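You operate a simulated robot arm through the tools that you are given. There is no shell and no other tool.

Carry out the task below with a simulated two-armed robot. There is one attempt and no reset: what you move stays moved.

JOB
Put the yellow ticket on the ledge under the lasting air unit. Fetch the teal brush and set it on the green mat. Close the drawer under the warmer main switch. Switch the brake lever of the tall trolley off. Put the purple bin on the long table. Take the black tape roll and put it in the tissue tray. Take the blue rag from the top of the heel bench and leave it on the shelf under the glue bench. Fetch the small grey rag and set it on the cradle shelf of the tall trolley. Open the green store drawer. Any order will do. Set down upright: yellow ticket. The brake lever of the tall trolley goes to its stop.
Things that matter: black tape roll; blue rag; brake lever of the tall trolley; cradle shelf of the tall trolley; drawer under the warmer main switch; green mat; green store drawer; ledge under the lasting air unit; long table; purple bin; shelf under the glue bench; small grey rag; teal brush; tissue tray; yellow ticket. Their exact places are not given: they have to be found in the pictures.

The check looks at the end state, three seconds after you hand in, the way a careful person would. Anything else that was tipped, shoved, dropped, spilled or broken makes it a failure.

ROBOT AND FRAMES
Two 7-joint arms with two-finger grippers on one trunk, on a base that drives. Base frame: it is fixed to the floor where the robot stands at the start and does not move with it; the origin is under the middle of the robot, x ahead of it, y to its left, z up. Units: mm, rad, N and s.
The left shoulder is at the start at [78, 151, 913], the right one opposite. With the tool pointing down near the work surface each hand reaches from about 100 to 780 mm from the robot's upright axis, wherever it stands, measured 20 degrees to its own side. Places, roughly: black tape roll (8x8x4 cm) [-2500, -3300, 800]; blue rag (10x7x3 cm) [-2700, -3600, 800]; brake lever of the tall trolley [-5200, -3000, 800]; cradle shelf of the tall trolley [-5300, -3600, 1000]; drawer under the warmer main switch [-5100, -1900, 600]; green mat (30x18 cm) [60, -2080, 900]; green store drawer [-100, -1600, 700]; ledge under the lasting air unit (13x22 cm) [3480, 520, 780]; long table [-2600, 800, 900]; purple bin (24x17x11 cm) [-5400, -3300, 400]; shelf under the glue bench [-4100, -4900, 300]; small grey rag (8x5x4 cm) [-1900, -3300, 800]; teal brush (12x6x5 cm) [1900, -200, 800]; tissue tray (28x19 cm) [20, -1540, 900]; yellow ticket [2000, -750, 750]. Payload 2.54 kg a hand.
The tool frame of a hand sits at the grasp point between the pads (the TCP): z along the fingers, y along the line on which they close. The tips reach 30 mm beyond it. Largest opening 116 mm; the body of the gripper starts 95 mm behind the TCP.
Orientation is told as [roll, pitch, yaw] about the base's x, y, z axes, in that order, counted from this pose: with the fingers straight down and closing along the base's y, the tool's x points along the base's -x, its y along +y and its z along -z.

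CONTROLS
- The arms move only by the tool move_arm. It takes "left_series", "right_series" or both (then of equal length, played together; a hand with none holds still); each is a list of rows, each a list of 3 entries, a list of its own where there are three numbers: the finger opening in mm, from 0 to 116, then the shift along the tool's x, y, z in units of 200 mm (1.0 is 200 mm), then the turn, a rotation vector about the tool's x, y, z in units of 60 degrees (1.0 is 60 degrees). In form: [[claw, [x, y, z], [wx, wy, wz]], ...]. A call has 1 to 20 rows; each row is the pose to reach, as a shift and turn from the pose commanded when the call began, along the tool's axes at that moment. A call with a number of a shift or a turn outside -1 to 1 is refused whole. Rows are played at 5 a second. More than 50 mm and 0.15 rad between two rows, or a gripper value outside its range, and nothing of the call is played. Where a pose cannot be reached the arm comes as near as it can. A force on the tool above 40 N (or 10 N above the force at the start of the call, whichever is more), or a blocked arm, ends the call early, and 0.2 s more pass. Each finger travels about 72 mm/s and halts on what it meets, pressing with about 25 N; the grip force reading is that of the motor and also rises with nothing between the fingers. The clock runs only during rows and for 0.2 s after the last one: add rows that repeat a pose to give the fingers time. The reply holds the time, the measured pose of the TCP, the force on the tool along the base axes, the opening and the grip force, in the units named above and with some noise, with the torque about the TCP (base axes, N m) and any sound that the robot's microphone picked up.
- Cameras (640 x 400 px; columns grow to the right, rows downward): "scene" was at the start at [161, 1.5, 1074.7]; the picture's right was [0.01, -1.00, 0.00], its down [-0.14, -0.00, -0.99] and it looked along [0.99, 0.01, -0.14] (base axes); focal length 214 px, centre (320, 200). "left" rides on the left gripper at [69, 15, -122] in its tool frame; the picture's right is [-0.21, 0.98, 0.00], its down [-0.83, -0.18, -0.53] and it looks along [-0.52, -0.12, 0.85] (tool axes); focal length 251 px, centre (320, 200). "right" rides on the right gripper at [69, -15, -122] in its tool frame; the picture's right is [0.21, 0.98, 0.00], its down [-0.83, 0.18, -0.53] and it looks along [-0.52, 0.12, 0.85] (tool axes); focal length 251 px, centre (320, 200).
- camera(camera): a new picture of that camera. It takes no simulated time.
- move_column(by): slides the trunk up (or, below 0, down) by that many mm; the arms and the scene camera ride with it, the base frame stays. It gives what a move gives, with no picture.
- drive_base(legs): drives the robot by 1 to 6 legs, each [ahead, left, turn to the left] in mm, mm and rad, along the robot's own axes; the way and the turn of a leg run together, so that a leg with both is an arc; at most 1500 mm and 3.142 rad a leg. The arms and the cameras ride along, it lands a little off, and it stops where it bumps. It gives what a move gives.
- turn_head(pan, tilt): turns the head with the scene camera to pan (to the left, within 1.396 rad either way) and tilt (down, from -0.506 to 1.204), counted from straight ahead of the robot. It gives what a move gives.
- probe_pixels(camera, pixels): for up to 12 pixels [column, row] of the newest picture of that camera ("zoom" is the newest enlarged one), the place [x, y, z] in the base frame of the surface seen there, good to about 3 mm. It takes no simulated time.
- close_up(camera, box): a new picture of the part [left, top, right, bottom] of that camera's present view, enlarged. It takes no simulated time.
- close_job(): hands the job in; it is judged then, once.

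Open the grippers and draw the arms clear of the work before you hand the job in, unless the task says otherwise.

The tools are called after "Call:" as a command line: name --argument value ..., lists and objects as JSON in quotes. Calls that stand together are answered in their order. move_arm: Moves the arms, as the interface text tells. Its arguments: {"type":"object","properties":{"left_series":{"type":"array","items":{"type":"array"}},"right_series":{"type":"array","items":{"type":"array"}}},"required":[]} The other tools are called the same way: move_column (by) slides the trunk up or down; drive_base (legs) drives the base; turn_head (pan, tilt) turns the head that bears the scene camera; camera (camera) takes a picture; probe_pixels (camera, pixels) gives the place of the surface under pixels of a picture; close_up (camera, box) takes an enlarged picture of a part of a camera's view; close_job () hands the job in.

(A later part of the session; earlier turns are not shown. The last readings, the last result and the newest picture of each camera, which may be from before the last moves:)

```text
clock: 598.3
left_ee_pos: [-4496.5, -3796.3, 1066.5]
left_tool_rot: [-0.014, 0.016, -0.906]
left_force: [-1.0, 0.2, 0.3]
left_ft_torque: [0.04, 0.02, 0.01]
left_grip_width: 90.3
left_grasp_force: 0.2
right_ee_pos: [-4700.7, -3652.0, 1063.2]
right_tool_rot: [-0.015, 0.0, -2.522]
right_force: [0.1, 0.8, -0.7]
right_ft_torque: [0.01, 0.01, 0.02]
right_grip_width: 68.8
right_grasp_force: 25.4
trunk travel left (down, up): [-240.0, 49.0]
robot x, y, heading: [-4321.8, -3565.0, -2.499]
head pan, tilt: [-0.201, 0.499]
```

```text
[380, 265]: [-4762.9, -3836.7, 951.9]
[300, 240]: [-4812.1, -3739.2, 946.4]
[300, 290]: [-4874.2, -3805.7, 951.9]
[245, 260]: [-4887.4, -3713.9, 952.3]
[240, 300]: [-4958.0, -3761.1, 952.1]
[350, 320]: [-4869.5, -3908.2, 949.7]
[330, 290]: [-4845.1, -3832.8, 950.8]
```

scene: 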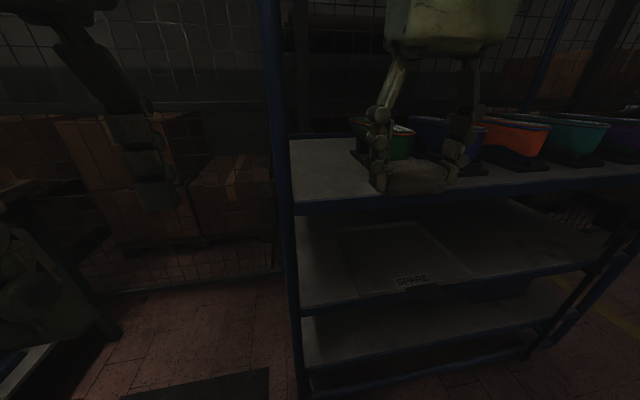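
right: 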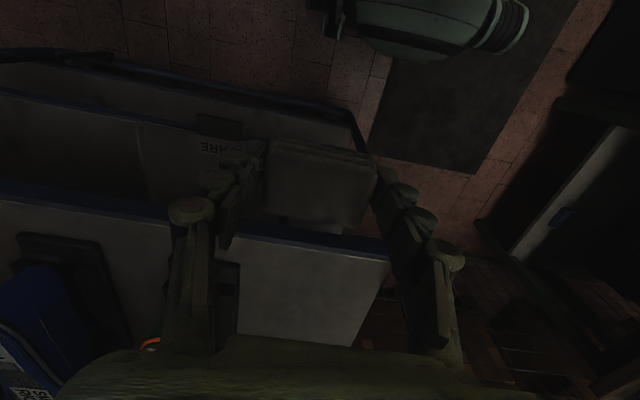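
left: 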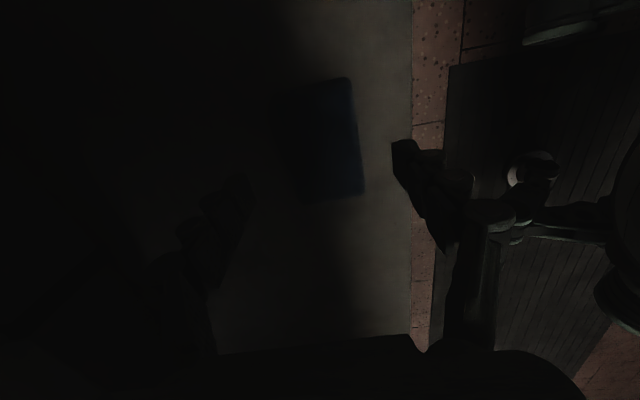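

Target (-4868,-3805). I move the rag there in two steps above the shelf.

Call:
move_arm --right_series '[[30, [-0.2, 0.02, 0], [0, 0, 0]], [30, [-0.4, 0.045, 0], [0, 0, 0]], [30, [-0.6, 0.07, 0], [0, 0, 0]]]'

Call:
move_arm --right_series '[[30, [-0.18, 0.02, 0], [0, 0, 0]], [30, [-0.36, 0.045, 0.05], [0, 0, 0]], [30, [-0.525, 0.07, 0.12], [0, 0, 0]], [30, [-0.525, 0.07, 0.2], [0, 0, 0]]]'

Call:
camera --camera "right"

Call:
camera --camera "scene"

```text
clock: 599.1
left_ee_pos: [-4497.1, -3797.5, 1066.0]
left_tool_rot: [-0.012, 0.017, -0.903]
left_force: [-0.6, 0.1, -0.6]
left_ft_torque: [0.03, -0.01, 0.04]
left_grip_width: 90.1
left_grasp_force: 0.1
right_ee_pos: [-4792.7, -3737.5, 1061.5]
right_tool_rot: [-0.015, 0.001, -2.519]
right_force: [0.7, 0.0, 0.5]
right_ft_torque: [0.01, 0.02, -0.02]
right_grip_width: 68.6
right_grasp_force: 24.8
trunk travel left (down, up): [-240.0, 49.0]
robot x, y, heading: [-4317.5, -3566.7, -2.5]
head pan, tilt: [-0.201, 0.499]
```

```text
clock: 600.1
left_ee_pos: [-4498.7, -3797.3, 1066.1]
left_tool_rot: [-0.01, 0.015, -0.906]
left_force: [-1.4, -0.6, -0.8]
left_ft_torque: [0.01, -0.15, 0.01]
left_grip_width: 89.9
left_grasp_force: 0.0
right_ee_pos: [-4893.5, -3774.3, 1019.9]
right_tool_rot: [-0.011, 0.002, -2.522]
right_force: [-0.5, 0.0, -0.9]
right_ft_torque: [0.04, -0.11, -0.02]
right_grip_width: 68.5
right_grasp_force: 25.1
right hand out of reach, approached as far as the arm can: row 2, 3, 4
trunk travel left (down, up): [-240.0, 49.0]
robot x, y, heading: [-4318.8, -3566.5, -2.499]
head pan, tilt: [-0.201, 0.499]
```

```text
taken
```

right: 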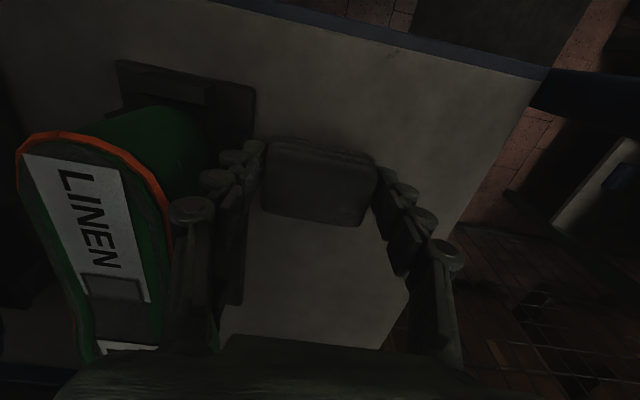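

```text
taken
```

scene: 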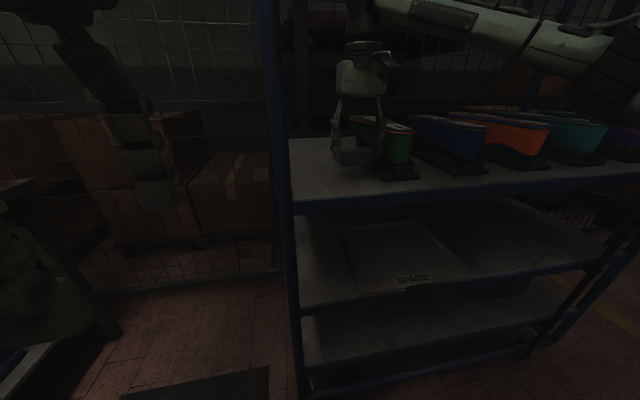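

The arm is at its reach and slid toward the green cradle. I shift the base left by 45 mm, which brings the rag to the middle of the free patch.

Call:
drive_base --legs '[[0, 45, 0]]'

Call:
camera --camera "right"

Call:
probe_pixels --camera "right" --pixels '[[245, 120], [300, 100], [320, 260], [450, 130], [350, 70], [230, 95]]'

```text
clock: 601.2
left_ee_pos: [-4469.1, -3832.4, 1067.2]
left_tool_rot: [-0.014, 0.016, -0.906]
left_force: [1.0, -1.3, -0.6]
left_ft_torque: [0.05, 0.04, 0.01]
left_grip_width: 90.1
left_grasp_force: 0.0
right_ee_pos: [-4864.3, -3811.3, 1021.8]
right_tool_rot: [-0.014, -0.001, -2.523]
right_force: [-1.4, 0.8, -0.9]
right_ft_torque: [0.03, 0.02, 0.03]
right_grip_width: 68.9
right_grasp_force: 24.8
trunk travel left (down, up): [-240.0, 49.0]
robot x, y, heading: [-4292.1, -3601.2, -2.498]
head pan, tilt: [-0.201, 0.499]
```

```text
taken
```

right: 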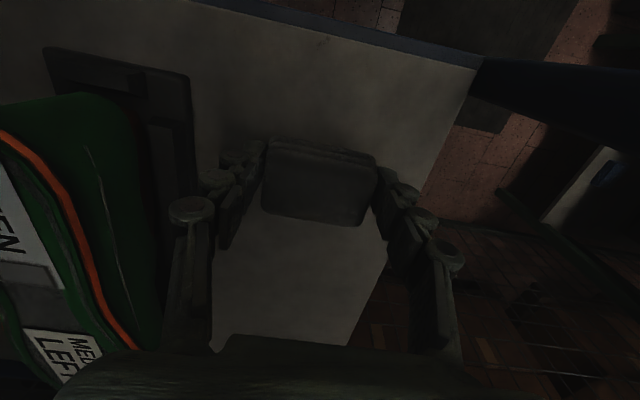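

```text
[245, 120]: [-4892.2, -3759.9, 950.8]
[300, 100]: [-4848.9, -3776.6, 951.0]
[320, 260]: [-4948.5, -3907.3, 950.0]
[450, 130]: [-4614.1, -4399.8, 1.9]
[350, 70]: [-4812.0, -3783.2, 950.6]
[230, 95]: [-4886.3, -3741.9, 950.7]
```

Good position: about 50 mm margin to the end and clear of the cradle. Lower and release.

Call:
move_arm --right_series '[[30, [0, 0, 0.06], [0, 0, 0]], [30, [0, 0, 0.12], [0, 0, 0]], [30, [0, 0, 0.155], [0, 0, 0]], [30, [0, 0, 0.17], [0, 0, 0]], [30, [0, 0, 0.18], [0, 0, 0]]]'

```text
clock: 602.4
left_ee_pos: [-4469.8, -3832.2, 1066.9]
left_tool_rot: [-0.015, 0.016, -0.905]
left_force: [0.4, -0.6, -0.5]
left_ft_torque: [0.01, 0.02, 0.04]
left_grip_width: 89.9
left_grasp_force: 0.0
right_ee_pos: [-4865.1, -3810.7, 985.9]
right_tool_rot: [-0.013, -0.003, -2.522]
right_force: [-0.8, 0.7, 3.2]
right_ft_torque: [-0.08, -0.04, -0.03]
right_grip_width: 68.8
right_grasp_force: 24.6
trunk travel left (down, up): [-240.0, 49.0]
robot x, y, heading: [-4293.8, -3600.6, -2.502]
head pan, tilt: [-0.201, 0.499]
```

Slight contact force: it touches the shelf. Open and lift.

Call:
move_arm --right_series '[[60, [0, 0, 0.005], [0, 0, 0]], [78, [0, 0, 0.005], [0, 0, 0]], [90, [0, 0, 0.005], [0, 0, 0]], [90, [0, 0, 0], [0, 0, 0]], [90, [0, 0, -0.1], [0, 0, 0]], [90, [0, 0, -0.22], [0, 0, 0]], [90, [0.1, 0, -0.35], [0, 0, 0]], [90, [0.3, 0, -0.4], [0, 0, 0]], [90, [0.5, 0, -0.4], [0, 0, 0]], [90, [0.7, 0, -0.4], [0, 0, 0]], [90, [0.9, 0, -0.4], [0, 0, 0]]]'

Call:
camera --camera "right"

Call:
camera --camera "scene"

```text
clock: 604.8
left_ee_pos: [-4470.0, -3831.8, 1066.4]
left_tool_rot: [-0.013, 0.015, -0.906]
left_force: [0.0, 0.3, 0.4]
left_ft_torque: [-0.01, -0.01, -0.01]
left_grip_width: 89.8
left_grasp_force: 0.1
right_ee_pos: [-4716.2, -3703.9, 1064.4]
right_tool_rot: [-0.015, -0.004, -2.523]
right_force: [0.3, -1.2, 0.2]
right_ft_torque: [0.01, 0.02, -0.01]
right_grip_width: 90.3
right_grasp_force: 0.1
trunk travel left (down, up): [-240.0, 49.0]
robot x, y, heading: [-4292.3, -3599.5, -2.5]
head pan, tilt: [-0.201, 0.499]
```

```text
taken
```

right: 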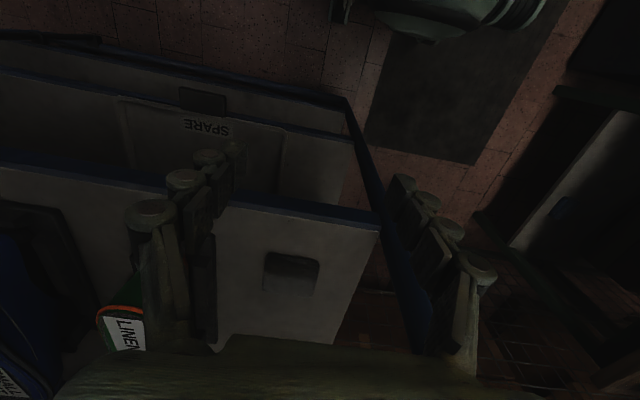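

```text
taken
```

scene: 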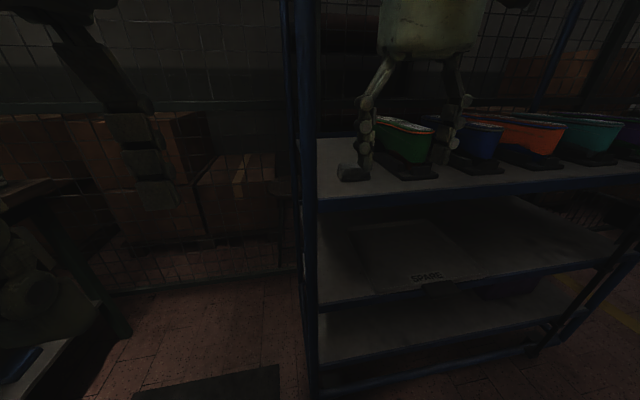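

The grey rag rests on the cradle shelf (right view at (292,272)). I back off and move right to face the purple bin and the brake lever.

Call:
drive_base --legs '[[-160, 0, 0], [0, -650, 0]]'

Call:
turn_head --pan -0.2 --tilt 0.55

Call:
camera --camera "scene"

Call:
turn_head --pan -1.0 --tilt 0.4

Call:
camera --camera "scene"

```text
clock: 612.5
left_ee_pos: [-4730.0, -3222.2, 1066.7]
left_tool_rot: [-0.012, 0.013, -0.895]
left_force: [-0.1, 0.5, 0.4]
left_ft_torque: [0.0, -0.01, 0.0]
left_grip_width: 90.1
left_grasp_force: 0.0
right_ee_pos: [-4980.1, -3097.9, 1064.8]
right_tool_rot: [-0.014, -0.001, -2.511]
right_force: [0.3, 0.9, 0.0]
right_ft_torque: [0.02, -0.06, 0.01]
right_grip_width: 89.7
right_grasp_force: 0.1
trunk travel left (down, up): [-240.0, 49.0]
robot x, y, heading: [-4554.4, -2987.6, -2.487]
head pan, tilt: [-0.201, 0.499]
```

```text
clock: 613.1
left_ee_pos: [-4732.2, -3222.9, 1065.6]
left_tool_rot: [-0.012, 0.017, -0.893]
left_force: [0.2, 0.8, 0.3]
left_ft_torque: [0.03, 0.0, 0.0]
left_grip_width: 90.2
left_grasp_force: 0.1
right_ee_pos: [-4981.8, -3098.2, 1063.5]
right_tool_rot: [-0.013, -0.001, -2.512]
right_force: [0.5, 1.3, -0.6]
right_ft_torque: [-0.03, -0.01, 0.01]
right_grip_width: 90.2
right_grasp_force: 0.0
trunk travel left (down, up): [-240.0, 49.0]
robot x, y, heading: [-4557.5, -2990.8, -2.489]
head pan, tilt: [-0.201, 0.55]
```

```text
taken
```

scene: 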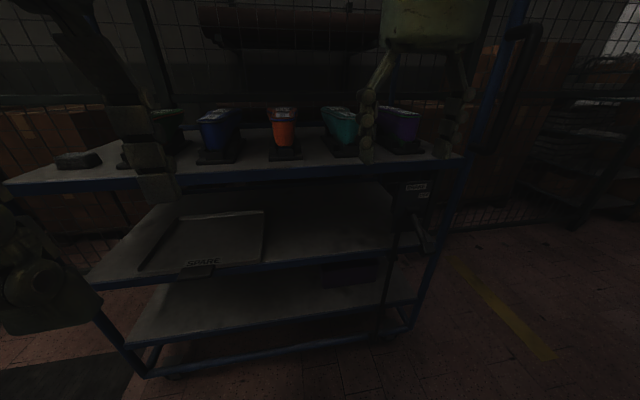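

```text
clock: 614.3
left_ee_pos: [-4730.8, -3222.2, 1065.8]
left_tool_rot: [-0.015, 0.015, -0.898]
left_force: [0.5, 0.0, 0.1]
left_ft_torque: [0.01, 0.0, -0.01]
left_grip_width: 90.2
left_grasp_force: 0.0
right_ee_pos: [-4980.9, -3096.7, 1064.0]
right_tool_rot: [-0.015, -0.001, -2.513]
right_force: [0.0, 0.4, 0.7]
right_ft_torque: [0.03, 0.01, 0.0]
right_grip_width: 90.2
right_grasp_force: 0.1
trunk travel left (down, up): [-240.0, 49.0]
robot x, y, heading: [-4557.3, -2987.0, -2.485]
head pan, tilt: [-1.0, 0.4]
```

```text
taken
```

scene: 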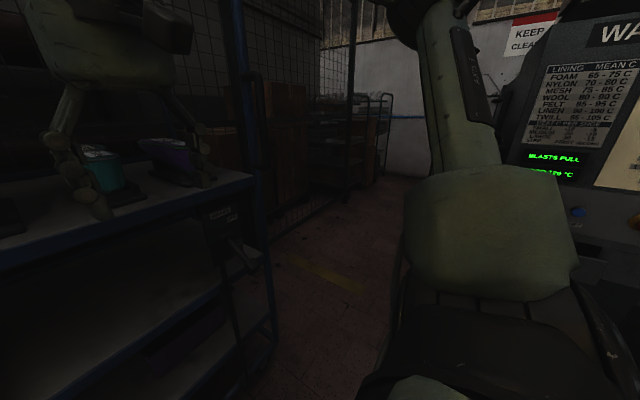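

The grey rag stands at (77,158). The brake unit with label and lever is at (415,205); I zoom in on it, and on the purple bin.

Call:
turn_head --pan -0.3 --tilt 0.5

Call:
close_up --camera "scene" --box '[330, 130, 530, 330]'

Call:
close_up --camera "scene" --box '[250, 200, 450, 325]'

```text
clock: 615.3
left_ee_pos: [-4731.8, -3223.5, 1066.5]
left_tool_rot: [-0.015, 0.009, -0.896]
left_force: [18.7, -51.9, -16.2]
left_ft_torque: [6.43, 2.96, -1.83]
left_grip_width: 90.2
left_grasp_force: 0.1
right_ee_pos: [-4980.6, -3097.9, 1064.5]
right_tool_rot: [-0.014, -0.002, -2.512]
right_force: [-0.3, 0.1, -0.5]
right_ft_torque: [-0.01, 0.03, -0.01]
right_grip_width: 89.9
right_grasp_force: 0.1
trunk travel left (down, up): [-240.0, 49.0]
robot x, y, heading: [-4555.5, -2990.8, -2.488]
head pan, tilt: [-0.3, 0.499]
```

```text
2.00 times, centred on (430, 230) of scene
```

zoom: 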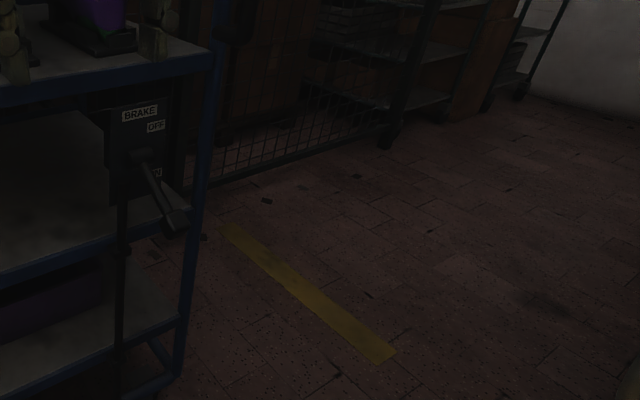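

```text
3.20 times, centred on (350, 262) of scene
```

zoom: 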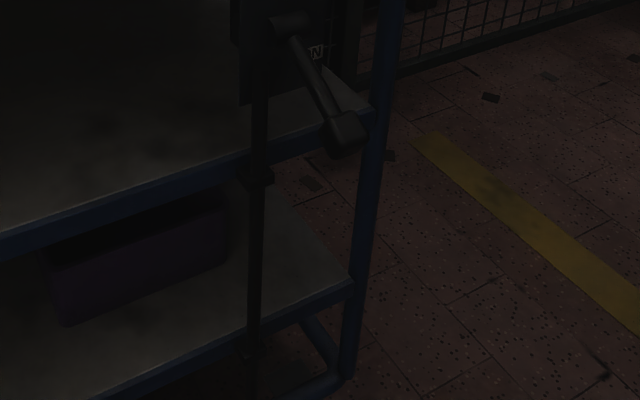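

The head again brushes the left hand, so I move that hand forward and outward away from it, and then look again.

Call:
move_arm --left_series '[[90, [-0.1, -0.15, 0], [0, 0, 0]], [90, [-0.2, -0.3, 0], [0, 0, 0]], [90, [-0.3, -0.45, 0], [0, 0, 0]], [90, [-0.4, -0.6, 0], [0, 0, 0]]]'

Call:
turn_head --pan -0.35 --tilt 0.5

Call:
camera --camera "scene"

Call:
close_up --camera "scene" --box '[330, 150, 450, 270]'

```text
clock: 616.3
left_ee_pos: [-4776.0, -3360.2, 1067.3]
left_tool_rot: [-0.015, 0.015, -0.895]
left_force: [1.1, -0.1, 0.9]
left_ft_torque: [-0.03, 0.0, 0.01]
left_grip_width: 89.8
left_grasp_force: 0.1
right_ee_pos: [-4980.7, -3097.4, 1064.1]
right_tool_rot: [-0.016, -0.001, -2.512]
right_force: [0.4, -0.7, -0.3]
right_ft_torque: [0.02, 0.01, 0.04]
right_grip_width: 90.1
right_grasp_force: 0.0
trunk travel left (down, up): [-240.0, 49.0]
robot x, y, heading: [-4558.8, -2990.7, -2.488]
head pan, tilt: [-0.3, 0.499]
```

```text
clock: 617.0
left_ee_pos: [-4775.2, -3359.8, 1068.1]
left_tool_rot: [-0.013, 0.016, -0.895]
left_force: [-0.7, -0.4, 0.6]
left_ft_torque: [-0.01, -0.02, 0.02]
left_grip_width: 90.1
left_grasp_force: 0.1
right_ee_pos: [-4981.1, -3097.5, 1064.4]
right_tool_rot: [-0.015, -0.002, -2.512]
right_force: [-0.1, 0.3, -0.1]
right_ft_torque: [-0.02, 0.01, 0.01]
right_grip_width: 90.5
right_grasp_force: 0.1
trunk travel left (down, up): [-240.0, 49.0]
robot x, y, heading: [-4554.9, -2992.3, -2.483]
head pan, tilt: [-0.351, 0.499]
```

```text
taken
```

scene: 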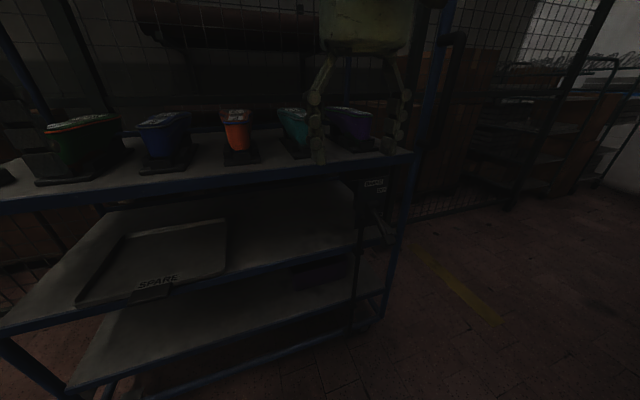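

```text
3.33 times, centred on (390, 210) of scene
```

zoom: 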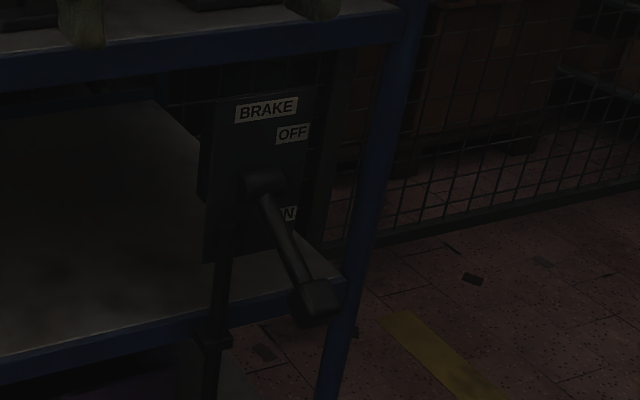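

The lever's hub is at zoom (265,185), its end knob at (318,300), now pointing to ON (down). I probe them.

Call:
probe_pixels --camera "zoom" --pixels '[[262, 183], [272, 205], [285, 235], [300, 270], [318, 285], [318, 305], [335, 300], [300, 305], [240, 150], [300, 120], [292, 212], [240, 240]]'

```text
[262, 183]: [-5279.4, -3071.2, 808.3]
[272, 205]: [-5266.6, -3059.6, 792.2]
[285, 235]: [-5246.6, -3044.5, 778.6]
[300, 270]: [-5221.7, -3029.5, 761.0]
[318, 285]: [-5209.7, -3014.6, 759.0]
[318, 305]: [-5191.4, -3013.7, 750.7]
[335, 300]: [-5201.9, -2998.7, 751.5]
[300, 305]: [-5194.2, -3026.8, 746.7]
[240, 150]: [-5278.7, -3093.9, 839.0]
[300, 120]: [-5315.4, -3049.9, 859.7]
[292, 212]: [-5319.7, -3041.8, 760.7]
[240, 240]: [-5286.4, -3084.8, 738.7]
```

The lever sticks out about 100 mm and points down (ON); it has to swing up to OFF. Before moving right I check the warmer machine's distance on that side.

Call:
turn_head --pan -1.2 --tilt 0.4

Call:
camera --camera "scene"

Call:
probe_pixels --camera "scene" --pixels '[[420, 210], [470, 330], [530, 150], [600, 250], [560, 280], [400, 100], [630, 330], [450, 60], [520, 330]]'

```text
clock: 618.1
left_ee_pos: [-4775.0, -3359.1, 1067.0]
left_tool_rot: [-0.014, 0.016, -0.895]
left_force: [0.3, 0.2, -0.2]
left_ft_torque: [-0.04, -0.01, 0.01]
left_grip_width: 89.9
left_grasp_force: 0.1
right_ee_pos: [-4981.8, -3098.5, 1064.1]
right_tool_rot: [-0.013, -0.001, -2.511]
right_force: [0.7, 0.6, -0.1]
right_ft_torque: [0.0, 0.02, 0.03]
right_grip_width: 90.0
right_grasp_force: 0.0
trunk travel left (down, up): [-240.0, 49.0]
robot x, y, heading: [-4560.3, -2986.6, -2.487]
head pan, tilt: [-1.201, 0.4]
```

```text
taken
```

scene: 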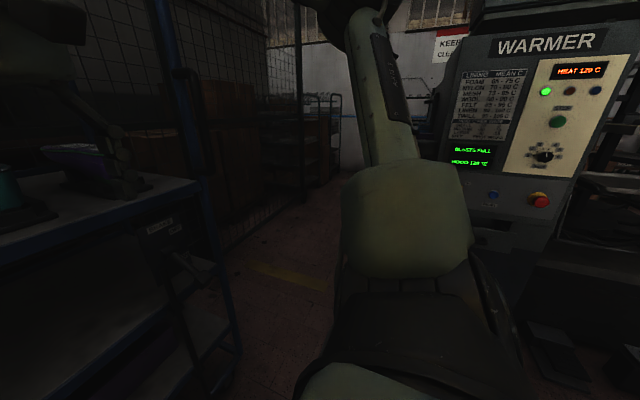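

```text
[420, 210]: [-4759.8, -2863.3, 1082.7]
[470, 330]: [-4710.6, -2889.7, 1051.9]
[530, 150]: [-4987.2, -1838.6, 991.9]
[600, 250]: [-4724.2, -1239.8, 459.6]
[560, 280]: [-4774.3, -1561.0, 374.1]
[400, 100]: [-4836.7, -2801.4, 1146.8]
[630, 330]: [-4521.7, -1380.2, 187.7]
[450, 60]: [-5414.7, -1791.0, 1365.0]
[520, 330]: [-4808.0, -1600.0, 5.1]
```

The WARMER machine is well away. I lower the trunk by 90 mm and move right so that the lever is in front of the right hand.

Call:
move_column --by -90

Call:
drive_base --legs '[[0, -225, 0]]'

Call:
camera --camera "right"

Call:
turn_head --pan -0.3 --tilt 0.6

Call:
camera --camera "scene"

```text
clock: 619.4
left_ee_pos: [-4775.8, -3359.6, 977.0]
left_tool_rot: [-0.014, 0.016, -0.896]
left_force: [-0.1, 0.8, -0.1]
left_ft_torque: [-0.03, 0.01, 0.0]
left_grip_width: 89.9
left_grasp_force: 0.1
right_ee_pos: [-4981.8, -3097.5, 974.3]
right_tool_rot: [-0.014, -0.003, -2.511]
right_force: [0.8, 0.3, -0.4]
right_ft_torque: [0.03, 0.0, 0.02]
right_grip_width: 90.0
right_grasp_force: 0.0
trunk travel left (down, up): [-150.0, 139.0]
robot x, y, heading: [-4555.3, -2991.8, -2.486]
head pan, tilt: [-1.201, 0.4]
```

```text
clock: 622.2
left_ee_pos: [-4916.2, -3178.3, 976.9]
left_tool_rot: [-0.013, 0.016, -0.897]
left_force: [-0.6, -0.4, -0.2]
left_ft_torque: [0.03, 0.03, 0.01]
left_grip_width: 90.1
left_grasp_force: 0.0
right_ee_pos: [-5119.5, -2915.2, 973.9]
right_tool_rot: [-0.013, -0.003, -2.514]
right_force: [-0.7, 1.0, -0.5]
right_ft_torque: [0.01, 0.01, -0.04]
right_grip_width: 89.9
right_grasp_force: 0.0
trunk travel left (down, up): [-150.0, 139.0]
robot x, y, heading: [-4697.3, -2805.4, -2.484]
head pan, tilt: [-1.201, 0.4]
```

```text
taken
```

right: 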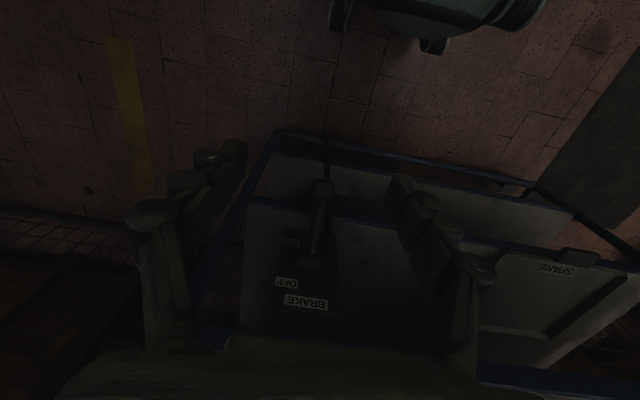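

```text
clock: 623.4
left_ee_pos: [-4914.9, -3177.4, 977.0]
left_tool_rot: [-0.014, 0.014, -0.898]
left_force: [-0.3, 0.1, -0.2]
left_ft_torque: [-0.02, 0.0, -0.01]
left_grip_width: 90.2
left_grasp_force: 0.1
right_ee_pos: [-5120.7, -2915.4, 974.6]
right_tool_rot: [-0.014, -0.002, -2.513]
right_force: [0.3, -0.1, 0.4]
right_ft_torque: [0.02, -0.02, 0.03]
right_grip_width: 90.0
right_grasp_force: 0.1
trunk travel left (down, up): [-150.0, 139.0]
robot x, y, heading: [-4694.7, -2808.5, -2.489]
head pan, tilt: [-0.3, 0.6]
```

```text
taken
```

scene: 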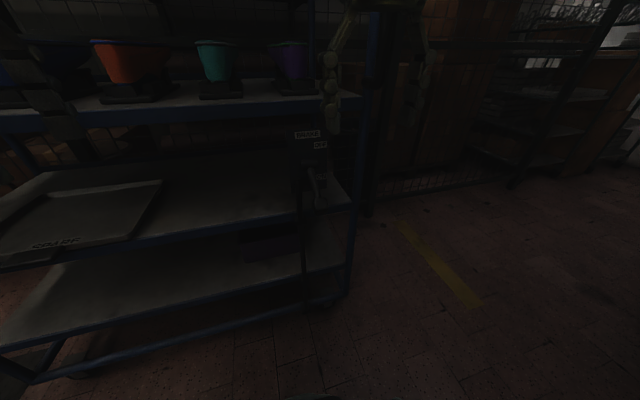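

The right view shows the lever: knob at (323,187), hub at (310,262). I probe the knob.

Call:
probe_pixels --camera "right" --pixels '[[323, 183], [323, 190], [316, 187], [330, 187], [318, 220], [310, 255], [310, 265]]'

Call:
close_up --camera "right" --box '[240, 140, 400, 320]'

```text
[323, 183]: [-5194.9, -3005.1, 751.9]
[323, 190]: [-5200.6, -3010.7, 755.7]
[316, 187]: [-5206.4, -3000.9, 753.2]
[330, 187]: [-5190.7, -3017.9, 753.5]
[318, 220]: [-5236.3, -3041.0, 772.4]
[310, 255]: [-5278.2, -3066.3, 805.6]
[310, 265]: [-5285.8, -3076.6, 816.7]
```

```text
2.22 times, centred on (320, 230) of right
```

zoom: 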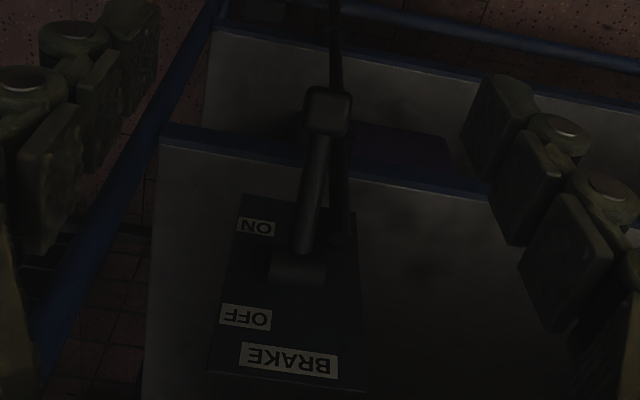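

Knob centre about (-5200,-3010,745). I bring the right hand above it with the fingers narrowed.

Call:
move_arm --right_series '[[70, [-0.12, 0.03, 0.12], [0, 0, 0]], [60, [-0.24, 0.06, 0.24], [0, 0, 0]], [60, [-0.36, 0.09, 0.36], [0, 0, 0]], [60, [-0.48, 0.12, 0.48], [0, 0, 0]], [60, [-0.6, 0.152, 0.62], [0, 0, 0]], [60, [-0.6, 0.152, 0.62], [0, 0, 0]]]'

Call:
camera --camera "right"

```text
clock: 624.8
left_ee_pos: [-4915.8, -3177.7, 977.1]
left_tool_rot: [-0.014, 0.017, -0.899]
left_force: [-0.4, 0.6, -0.6]
left_ft_torque: [-0.02, 0.02, 0.0]
left_grip_width: 89.8
left_grasp_force: 0.0
right_ee_pos: [-5199.0, -3007.1, 850.3]
right_tool_rot: [-0.014, -0.004, -2.513]
right_force: [-0.1, -0.8, 0.0]
right_ft_torque: [0.0, -0.02, 0.03]
right_grip_width: 60.1
right_grasp_force: 0.2
trunk travel left (down, up): [-150.0, 139.0]
robot x, y, heading: [-4698.2, -2808.1, -2.488]
head pan, tilt: [-0.3, 0.6]
```

```text
taken
```

right: 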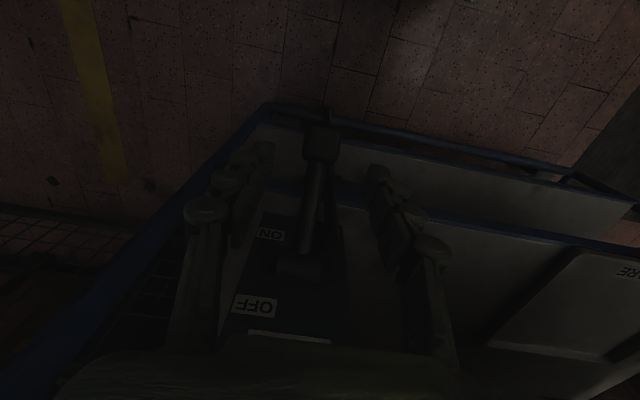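

Aligned above the knob. I descend and close on it.

Call:
move_arm --right_series '[[60, [0, 0, 0.12], [0, 0, 0]], [60, [0, 0, 0.25], [0, 0, 0]], [60, [0, 0, 0.37], [0, 0, 0]], [60, [0, 0, 0.49], [0, 0, 0]], [30, [0, 0, 0.49], [0, 0, 0]], [10, [0, 0, 0.49], [0, 0, 0]], [10, [0, 0, 0.49], [0, 0, 0]], [10, [0, 0, 0.49], [0, 0, 0]]]'

Call:
camera --camera "right"

```text
clock: 626.6
left_ee_pos: [-4913.7, -3178.7, 976.8]
left_tool_rot: [-0.012, 0.017, -0.896]
left_force: [-0.6, 0.0, 0.6]
left_ft_torque: [0.03, 0.01, 0.01]
left_grip_width: 90.2
left_grasp_force: 0.1
right_ee_pos: [-5198.5, -3008.6, 752.2]
right_tool_rot: [-0.012, -0.003, -2.51]
right_force: [14.9, -19.7, -3.3]
right_ft_torque: [-0.49, -0.72, 0.38]
right_grip_width: 33.1
right_grasp_force: 45.0
trunk travel left (down, up): [-150.0, 139.0]
robot x, y, heading: [-4696.5, -2803.9, -2.491]
head pan, tilt: [-0.3, 0.6]
```

```text
taken
```

right: 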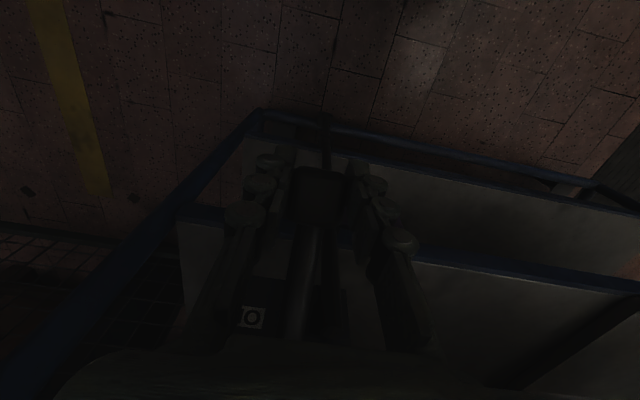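

The knob is gripped (33 mm). I raise it along its arc, up to about 30° above level, watching the force.

Call:
move_arm --right_series '[[10, [0.04, 0, -0.085], [0, 0, 0]], [10, [0.065, 0, -0.18], [0, 0, 0]], [10, [0.074, 0, -0.28], [0, 0, 0]], [10, [0.065, 0, -0.38], [0, 0, 0]], [10, [0.04, 0, -0.475], [0, 0, 0]], [10, [-0.003, 0, -0.565], [0, 0, 0]]]'

Call:
turn_head --pan -0.3 --tilt 0.5

Call:
close_up --camera "scene" --box '[240, 80, 400, 240]'

```text
clock: 628.0
left_ee_pos: [-4914.8, -3176.7, 978.1]
left_tool_rot: [-0.014, 0.016, -0.896]
left_force: [-0.1, -0.9, 0.7]
left_ft_torque: [0.01, 0.02, 0.01]
left_grip_width: 89.8
left_grasp_force: 0.2
right_ee_pos: [-5201.6, -3007.2, 866.6]
right_tool_rot: [-0.019, -0.002, -2.516]
right_force: [9.5, 8.7, 0.5]
right_ft_torque: [0.15, -0.73, 0.82]
right_grip_width: 33.8
right_grasp_force: 32.9
trunk travel left (down, up): [-150.0, 139.0]
robot x, y, heading: [-4695.9, -2806.5, -2.491]
head pan, tilt: [-0.3, 0.6]
```

```text
clock: 628.7
left_ee_pos: [-4913.8, -3176.8, 977.8]
left_tool_rot: [-0.014, 0.015, -0.898]
left_force: [0.0, -0.4, -0.2]
left_ft_torque: [0.01, -0.01, 0.0]
left_grip_width: 90.2
left_grasp_force: 0.1
right_ee_pos: [-5198.6, -3009.5, 865.0]
right_tool_rot: [-0.015, -0.006, -2.512]
right_force: [10.3, 10.2, 5.4]
right_ft_torque: [0.21, -0.02, 0.26]
right_grip_width: 33.3
right_grasp_force: 45.1
trunk travel left (down, up): [-150.0, 139.0]
robot x, y, heading: [-4698.3, -2803.2, -2.491]
head pan, tilt: [-0.3, 0.499]
```

```text
2.50 times, centred on (320, 160) of scene
```

zoom: 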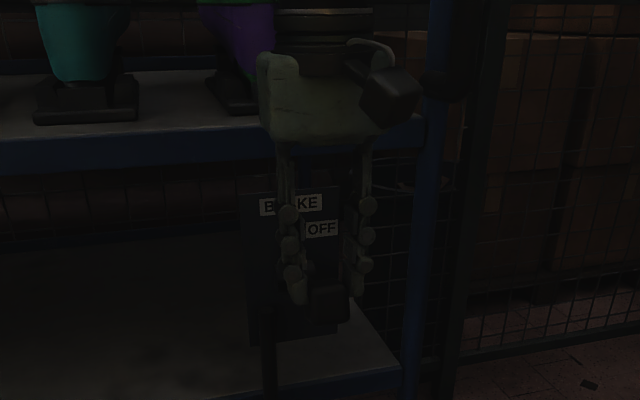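

The lever has followed up, with a moderate force. I continue along the arc to reach the stop.

Call:
move_arm --right_series '[[10, [-0.025, 0, -0.04], [0, 0, 0]], [10, [-0.055, 0, -0.08], [0, 0, 0]], [10, [-0.09, 0, -0.115], [0, 0, 0]], [10, [-0.125, 0, -0.15], [0, 0, 0]], [10, [-0.17, 0, -0.18], [0, 0, 0]], [10, [-0.205, 0, -0.21], [0, 0, 0]]]'

Call:
close_up --camera "scene" --box '[240, 80, 400, 240]'

Call:
camera --camera "right"

```text
clock: 630.1
left_ee_pos: [-4916.2, -3178.0, 977.2]
left_tool_rot: [-0.012, 0.016, -0.895]
left_force: [0.2, 0.6, 0.2]
left_ft_torque: [-0.01, 0.01, -0.02]
left_grip_width: 90.3
left_grasp_force: 0.1
right_ee_pos: [-5234.5, -3034.1, 908.0]
right_tool_rot: [-0.008, -0.008, -2.518]
right_force: [-0.6, 0.4, 0.3]
right_ft_torque: [0.0, 0.0, 0.01]
right_grip_width: 9.9
right_grasp_force: 0.1
trunk travel left (down, up): [-150.0, 139.0]
robot x, y, heading: [-4695.4, -2805.2, -2.487]
head pan, tilt: [-0.3, 0.499]
```

```text
2.50 times, centred on (320, 160) of scene
```

zoom: 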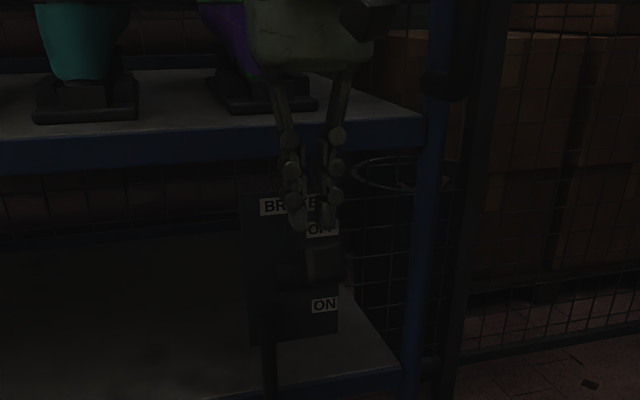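

```text
taken
```

right: 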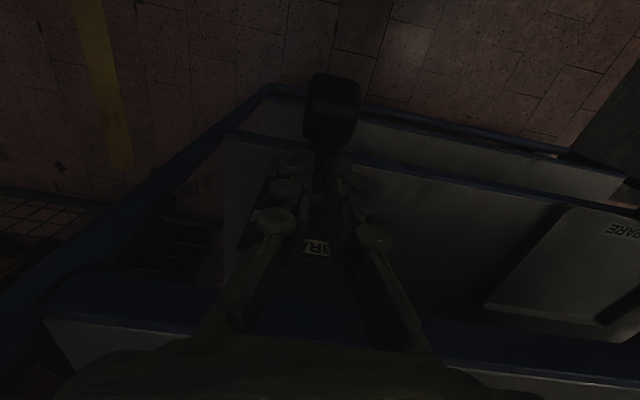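

The fingers slid off the knob, which is now higher. I probe the lever's present angle.

Call:
probe_pixels --camera "right" --pixels '[[333, 95], [333, 115], [333, 135], [322, 165], [322, 180], [320, 205]]'

Call:
probe_pixels --camera "zoom" --pixels '[[325, 255], [325, 272], [305, 268], [290, 268], [340, 262]]'

```text
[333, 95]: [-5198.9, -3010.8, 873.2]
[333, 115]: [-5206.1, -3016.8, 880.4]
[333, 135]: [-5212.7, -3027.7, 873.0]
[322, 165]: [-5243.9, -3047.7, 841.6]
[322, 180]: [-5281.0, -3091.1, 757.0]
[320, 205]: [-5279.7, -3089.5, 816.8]
```

```text
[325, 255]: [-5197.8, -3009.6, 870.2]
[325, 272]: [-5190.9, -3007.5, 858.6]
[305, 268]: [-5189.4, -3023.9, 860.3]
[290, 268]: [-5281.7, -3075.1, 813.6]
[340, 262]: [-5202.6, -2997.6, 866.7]
```

The knob is at about +32° (it was -30°), so it seems to be at the upper stop. To be sure I grip it once more and pull up gently.

Call:
move_arm --right_series '[[20, [0, 0, -0.1], [0, 0, 0]], [60, [0, 0, -0.22], [0, 0, 0]], [60, [0.1, 0, -0.22], [0, 0, 0]], [60, [0.19, 0.007, -0.22], [0, 0, 0]], [60, [0.19, 0.007, -0.1], [0, 0, 0]], [60, [0.19, 0.007, 0.05], [0, 0, 0]], [60, [0.19, 0.007, 0.17], [0, 0, 0]], [25, [0.19, 0.007, 0.17], [0, 0, 0]], [10, [0.19, 0.007, 0.17], [0, 0, 0]], [10, [0.19, 0.007, 0.17], [0, 0, 0]], [10, [0.19, 0.007, 0.17], [0, 0, 0]]]'

Call:
move_arm --right_series '[[10, [0, 0, -0.03], [0, 0, 0]], [10, [-0.01, 0, -0.06], [0, 0, 0]], [10, [-0.02, 0, -0.09], [0, 0, 0]], [10, [-0.03, 0, -0.12], [0, 0, 0]]]'

Call:
camera --camera "right"

```text
clock: 632.5
left_ee_pos: [-4916.0, -3179.3, 976.4]
left_tool_rot: [-0.015, 0.012, -0.896]
left_force: [0.2, 0.2, 0.1]
left_ft_torque: [0.04, 0.02, 0.0]
left_grip_width: 90.1
left_grasp_force: 0.0
right_ee_pos: [-5202.5, -3011.5, 874.1]
right_tool_rot: [-0.013, 0.0, -2.512]
right_force: [-0.2, 0.9, -2.2]
right_ft_torque: [-0.07, -0.19, 0.44]
right_grip_width: 33.0
right_grasp_force: 45.0
right hand out of reach, approached as far as the arm can: row 1, 2, 3
trunk travel left (down, up): [-150.0, 139.0]
robot x, y, heading: [-4697.4, -2803.9, -2.488]
head pan, tilt: [-0.3, 0.499]
```

```text
clock: 633.5
left_ee_pos: [-4916.8, -3178.3, 976.7]
left_tool_rot: [-0.011, 0.015, -0.897]
left_force: [0.3, 0.1, 0.0]
left_ft_torque: [0.0, 0.01, 0.01]
left_grip_width: 90.1
left_grasp_force: 0.0
right_ee_pos: [-5208.0, -3015.9, 895.1]
right_tool_rot: [-0.017, 0.003, -2.514]
right_force: [3.6, 7.2, -31.0]
right_ft_torque: [0.01, -0.18, 0.56]
right_grip_width: 33.6
right_grasp_force: 45.1
trunk travel left (down, up): [-150.0, 139.0]
robot x, y, heading: [-4695.4, -2809.0, -2.485]
head pan, tilt: [-0.3, 0.499]
```

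```text
taken
```

right: 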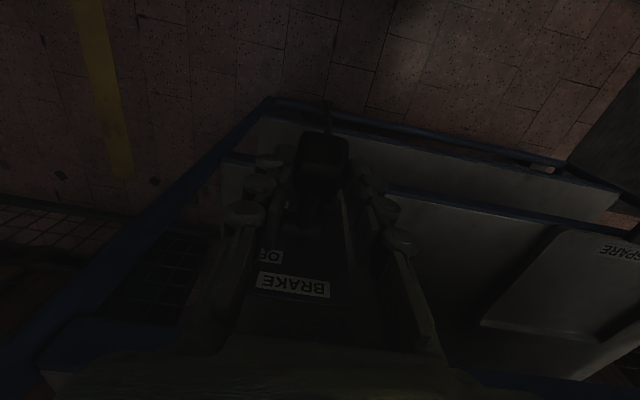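

The lever resists with 31 N: it's at its stop. I open and withdraw.

Call:
move_arm --right_series '[[45, [0, 0, 0.0], [0, 0, 0]], [70, [0, 0, 0.0], [0, 0, 0]], [70, [0, 0, -0.1], [0, 0, 0]], [70, [0.05, 0, -0.2], [0, 0, 0]], [70, [0.2, 0, -0.3], [0, 0, 0]], [70, [0.4, 0, -0.35], [0, 0, 0]], [70, [0.6, 0, -0.35], [0, 0, 0]]]'

Call:
close_up --camera "scene" --box '[220, 80, 400, 320]'

Call:
camera --camera "right"

```text
clock: 635.1
left_ee_pos: [-4915.1, -3177.8, 977.3]
left_tool_rot: [-0.015, 0.017, -0.899]
left_force: [0.8, -0.5, 0.6]
left_ft_torque: [-0.02, 0.04, -0.04]
left_grip_width: 89.9
left_grasp_force: 0.1
right_ee_pos: [-5106.7, -2944.5, 967.9]
right_tool_rot: [-0.012, -0.001, -2.513]
right_force: [-0.9, 0.1, -0.1]
right_ft_torque: [0.02, -0.05, 0.02]
right_grip_width: 69.9
right_grasp_force: 0.1
trunk travel left (down, up): [-150.0, 139.0]
robot x, y, heading: [-4695.5, -2807.7, -2.49]
head pan, tilt: [-0.3, 0.499]
```

```text
1.67 times, centred on (310, 200) of scene
```

zoom: 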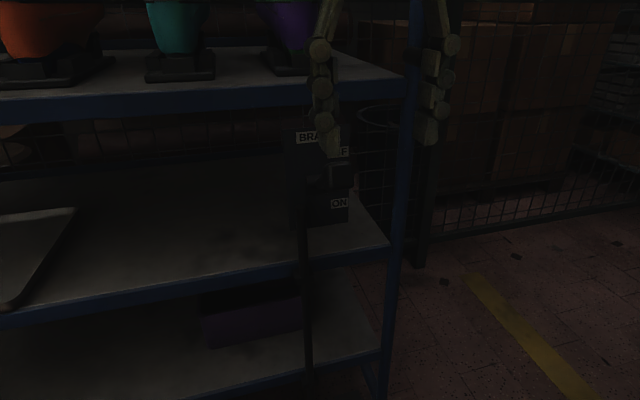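

```text
taken
```

right: 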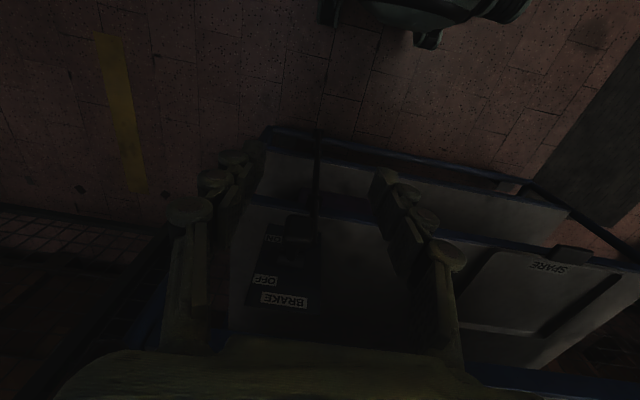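

I check the lever once more by probing the knob.

Call:
probe_pixels --camera "right" --pixels '[[297, 220], [297, 228], [300, 245], [295, 215]]'

Call:
probe_pixels --camera "zoom" --pixels '[[205, 300], [300, 290], [250, 300], [250, 320], [210, 345], [300, 330], [250, 285], [330, 170], [150, 320]]'

```text
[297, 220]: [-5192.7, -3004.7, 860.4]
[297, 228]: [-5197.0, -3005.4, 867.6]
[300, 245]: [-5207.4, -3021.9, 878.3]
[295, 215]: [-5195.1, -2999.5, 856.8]
```

```text
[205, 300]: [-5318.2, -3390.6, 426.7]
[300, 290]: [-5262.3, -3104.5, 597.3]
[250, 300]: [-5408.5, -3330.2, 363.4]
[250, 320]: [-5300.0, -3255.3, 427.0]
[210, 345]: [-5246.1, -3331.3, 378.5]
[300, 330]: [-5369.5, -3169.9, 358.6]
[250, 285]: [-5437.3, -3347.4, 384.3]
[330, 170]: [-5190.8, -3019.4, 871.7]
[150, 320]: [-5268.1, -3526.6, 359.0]
```

The lever stays up at OFF. Since the trolley's brake is now off I must not push it. Now the purple bin: I lower the trunk for a better look at it.

Call:
drive_base --legs '[[-80, 80, 0]]'

Call:
move_column --by -145

Call:
turn_head --pan -0.15 --tilt 0.5

Call:
camera --camera "scene"

Call:
close_up --camera "scene" --box '[200, 140, 400, 265]'

```text
clock: 636.5
left_ee_pos: [-4803.9, -3192.1, 976.7]
left_tool_rot: [-0.015, 0.015, -0.896]
left_force: [-0.3, -0.2, 0.4]
left_ft_torque: [0.02, 0.0, -0.01]
left_grip_width: 90.0
left_grasp_force: 0.0
right_ee_pos: [-4997.4, -2959.8, 966.9]
right_tool_rot: [-0.015, -0.002, -2.511]
right_force: [0.1, 0.2, -0.3]
right_ft_torque: [0.0, 0.01, -0.03]
right_grip_width: 70.2
right_grasp_force: 0.0
trunk travel left (down, up): [-150.0, 139.0]
robot x, y, heading: [-4588.5, -2826.2, -2.491]
head pan, tilt: [-0.3, 0.499]
```

```text
clock: 638.2
left_ee_pos: [-4803.7, -3193.7, 832.5]
left_tool_rot: [-0.014, 0.016, -0.895]
left_force: [0.5, 0.2, 0.0]
left_ft_torque: [0.0, -0.04, -0.02]
left_grip_width: 90.0
left_grasp_force: 0.0
right_ee_pos: [-4998.3, -2959.7, 820.7]
right_tool_rot: [-0.015, -0.002, -2.511]
right_force: [0.5, 0.9, 0.8]
right_ft_torque: [-0.01, 0.04, -0.01]
right_grip_width: 70.1
right_grasp_force: 0.2
trunk travel left (down, up): [-5.0, 284.0]
robot x, y, heading: [-4579.6, -2821.3, -2.486]
head pan, tilt: [-0.3, 0.499]
```

```text
clock: 638.9
left_ee_pos: [-4803.7, -3192.7, 832.2]
left_tool_rot: [-0.015, 0.016, -0.896]
left_force: [-0.3, 0.1, -1.0]
left_ft_torque: [-0.01, 0.05, -0.01]
left_grip_width: 90.2
left_grasp_force: 0.1
right_ee_pos: [-4997.3, -2959.2, 821.3]
right_tool_rot: [-0.014, -0.002, -2.51]
right_force: [-0.5, -0.1, -0.2]
right_ft_torque: [0.01, -0.01, -0.02]
right_grip_width: 69.9
right_grasp_force: 0.1
trunk travel left (down, up): [-5.0, 284.0]
robot x, y, heading: [-4585.8, -2821.2, -2.491]
head pan, tilt: [-0.15, 0.499]
```

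```text
taken
```

scene: 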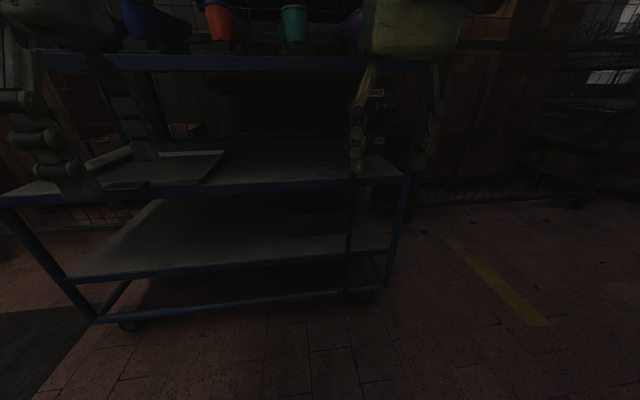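

```text
3.20 times, centred on (300, 202) of scene
```

zoom: 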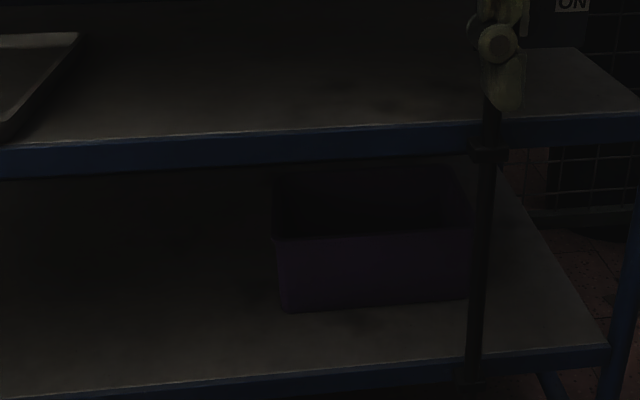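

The bin is an open box, with the brake rod just right of it. I probe its corners and the shelf edges.

Call:
probe_pixels --camera "zoom" --pixels '[[292, 304], [460, 294], [280, 240], [460, 232], [276, 190], [440, 178], [360, 200], [370, 270], [300, 376], [480, 260], [300, 158], [360, 237]]'

```text
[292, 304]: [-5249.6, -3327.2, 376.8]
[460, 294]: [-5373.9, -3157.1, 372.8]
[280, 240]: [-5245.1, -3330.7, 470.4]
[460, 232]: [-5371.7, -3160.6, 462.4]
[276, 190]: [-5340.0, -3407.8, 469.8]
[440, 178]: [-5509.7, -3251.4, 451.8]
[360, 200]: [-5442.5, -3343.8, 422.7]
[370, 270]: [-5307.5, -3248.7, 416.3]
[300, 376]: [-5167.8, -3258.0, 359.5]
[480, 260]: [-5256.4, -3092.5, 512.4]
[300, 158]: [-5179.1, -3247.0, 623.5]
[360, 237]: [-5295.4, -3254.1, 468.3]
```

The bin's long side (240 mm) faces me; the rod stands in front of its right end, so it needs care. First I do the nearby warmer drawer with free hands: I raise the trunk and turn right toward the WARMER.

Call:
move_column --by 145

Call:
drive_base --legs '[[0, 0, -1.5]]'

Call:
turn_head --pan 0 --tilt 0.35

Call:
camera --camera "scene"

```text
clock: 640.6
left_ee_pos: [-4804.2, -3193.3, 977.2]
left_tool_rot: [-0.013, 0.016, -0.896]
left_force: [-1.0, 1.4, 0.0]
left_ft_torque: [0.06, 0.0, 0.01]
left_grip_width: 90.0
left_grasp_force: 0.1
right_ee_pos: [-4996.9, -2959.3, 967.2]
right_tool_rot: [-0.015, -0.002, -2.511]
right_force: [-0.4, -0.4, -0.3]
right_ft_torque: [0.01, -0.02, 0.0]
right_grip_width: 70.0
right_grasp_force: 0.1
trunk travel left (down, up): [-150.0, 139.0]
robot x, y, heading: [-4585.2, -2822.1, -2.491]
head pan, tilt: [-0.15, 0.499]
```

```text
clock: 644.8
left_ee_pos: [-4968.3, -2626.3, 977.7]
left_tool_rot: [-0.013, 0.018, -2.407]
left_force: [0.0, -0.4, 0.5]
left_ft_torque: [-0.04, 0.01, -0.01]
left_grip_width: 90.1
left_grasp_force: 0.1
right_ee_pos: [-4746.5, -2417.9, 966.8]
right_tool_rot: [-0.015, -0.004, 2.26]
right_force: [0.6, 0.4, -0.3]
right_ft_torque: [-0.02, -0.03, 0.0]
right_grip_width: 69.8
right_grasp_force: 0.0
trunk travel left (down, up): [-150.0, 139.0]
robot x, y, heading: [-4584.7, -2824.6, 2.283]
head pan, tilt: [-0.15, 0.499]
```

```text
clock: 645.5
left_ee_pos: [-4968.9, -2624.8, 976.6]
left_tool_rot: [-0.014, 0.016, -2.406]
left_force: [0.4, 0.0, 0.9]
left_ft_torque: [0.04, 0.05, 0.02]
left_grip_width: 89.7
left_grasp_force: 0.0
right_ee_pos: [-4747.4, -2417.4, 968.4]
right_tool_rot: [-0.014, -0.002, 2.261]
right_force: [-0.2, -0.1, 1.1]
right_ft_torque: [-0.01, -0.01, 0.02]
right_grip_width: 70.1
right_grasp_force: 0.0
trunk travel left (down, up): [-150.0, 139.0]
robot x, y, heading: [-4582.6, -2820.2, 2.28]
head pan, tilt: [0.0, 0.351]
```

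```text
taken
```

scene: 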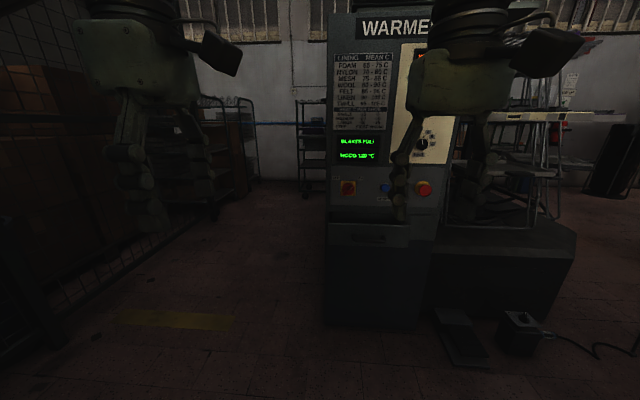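

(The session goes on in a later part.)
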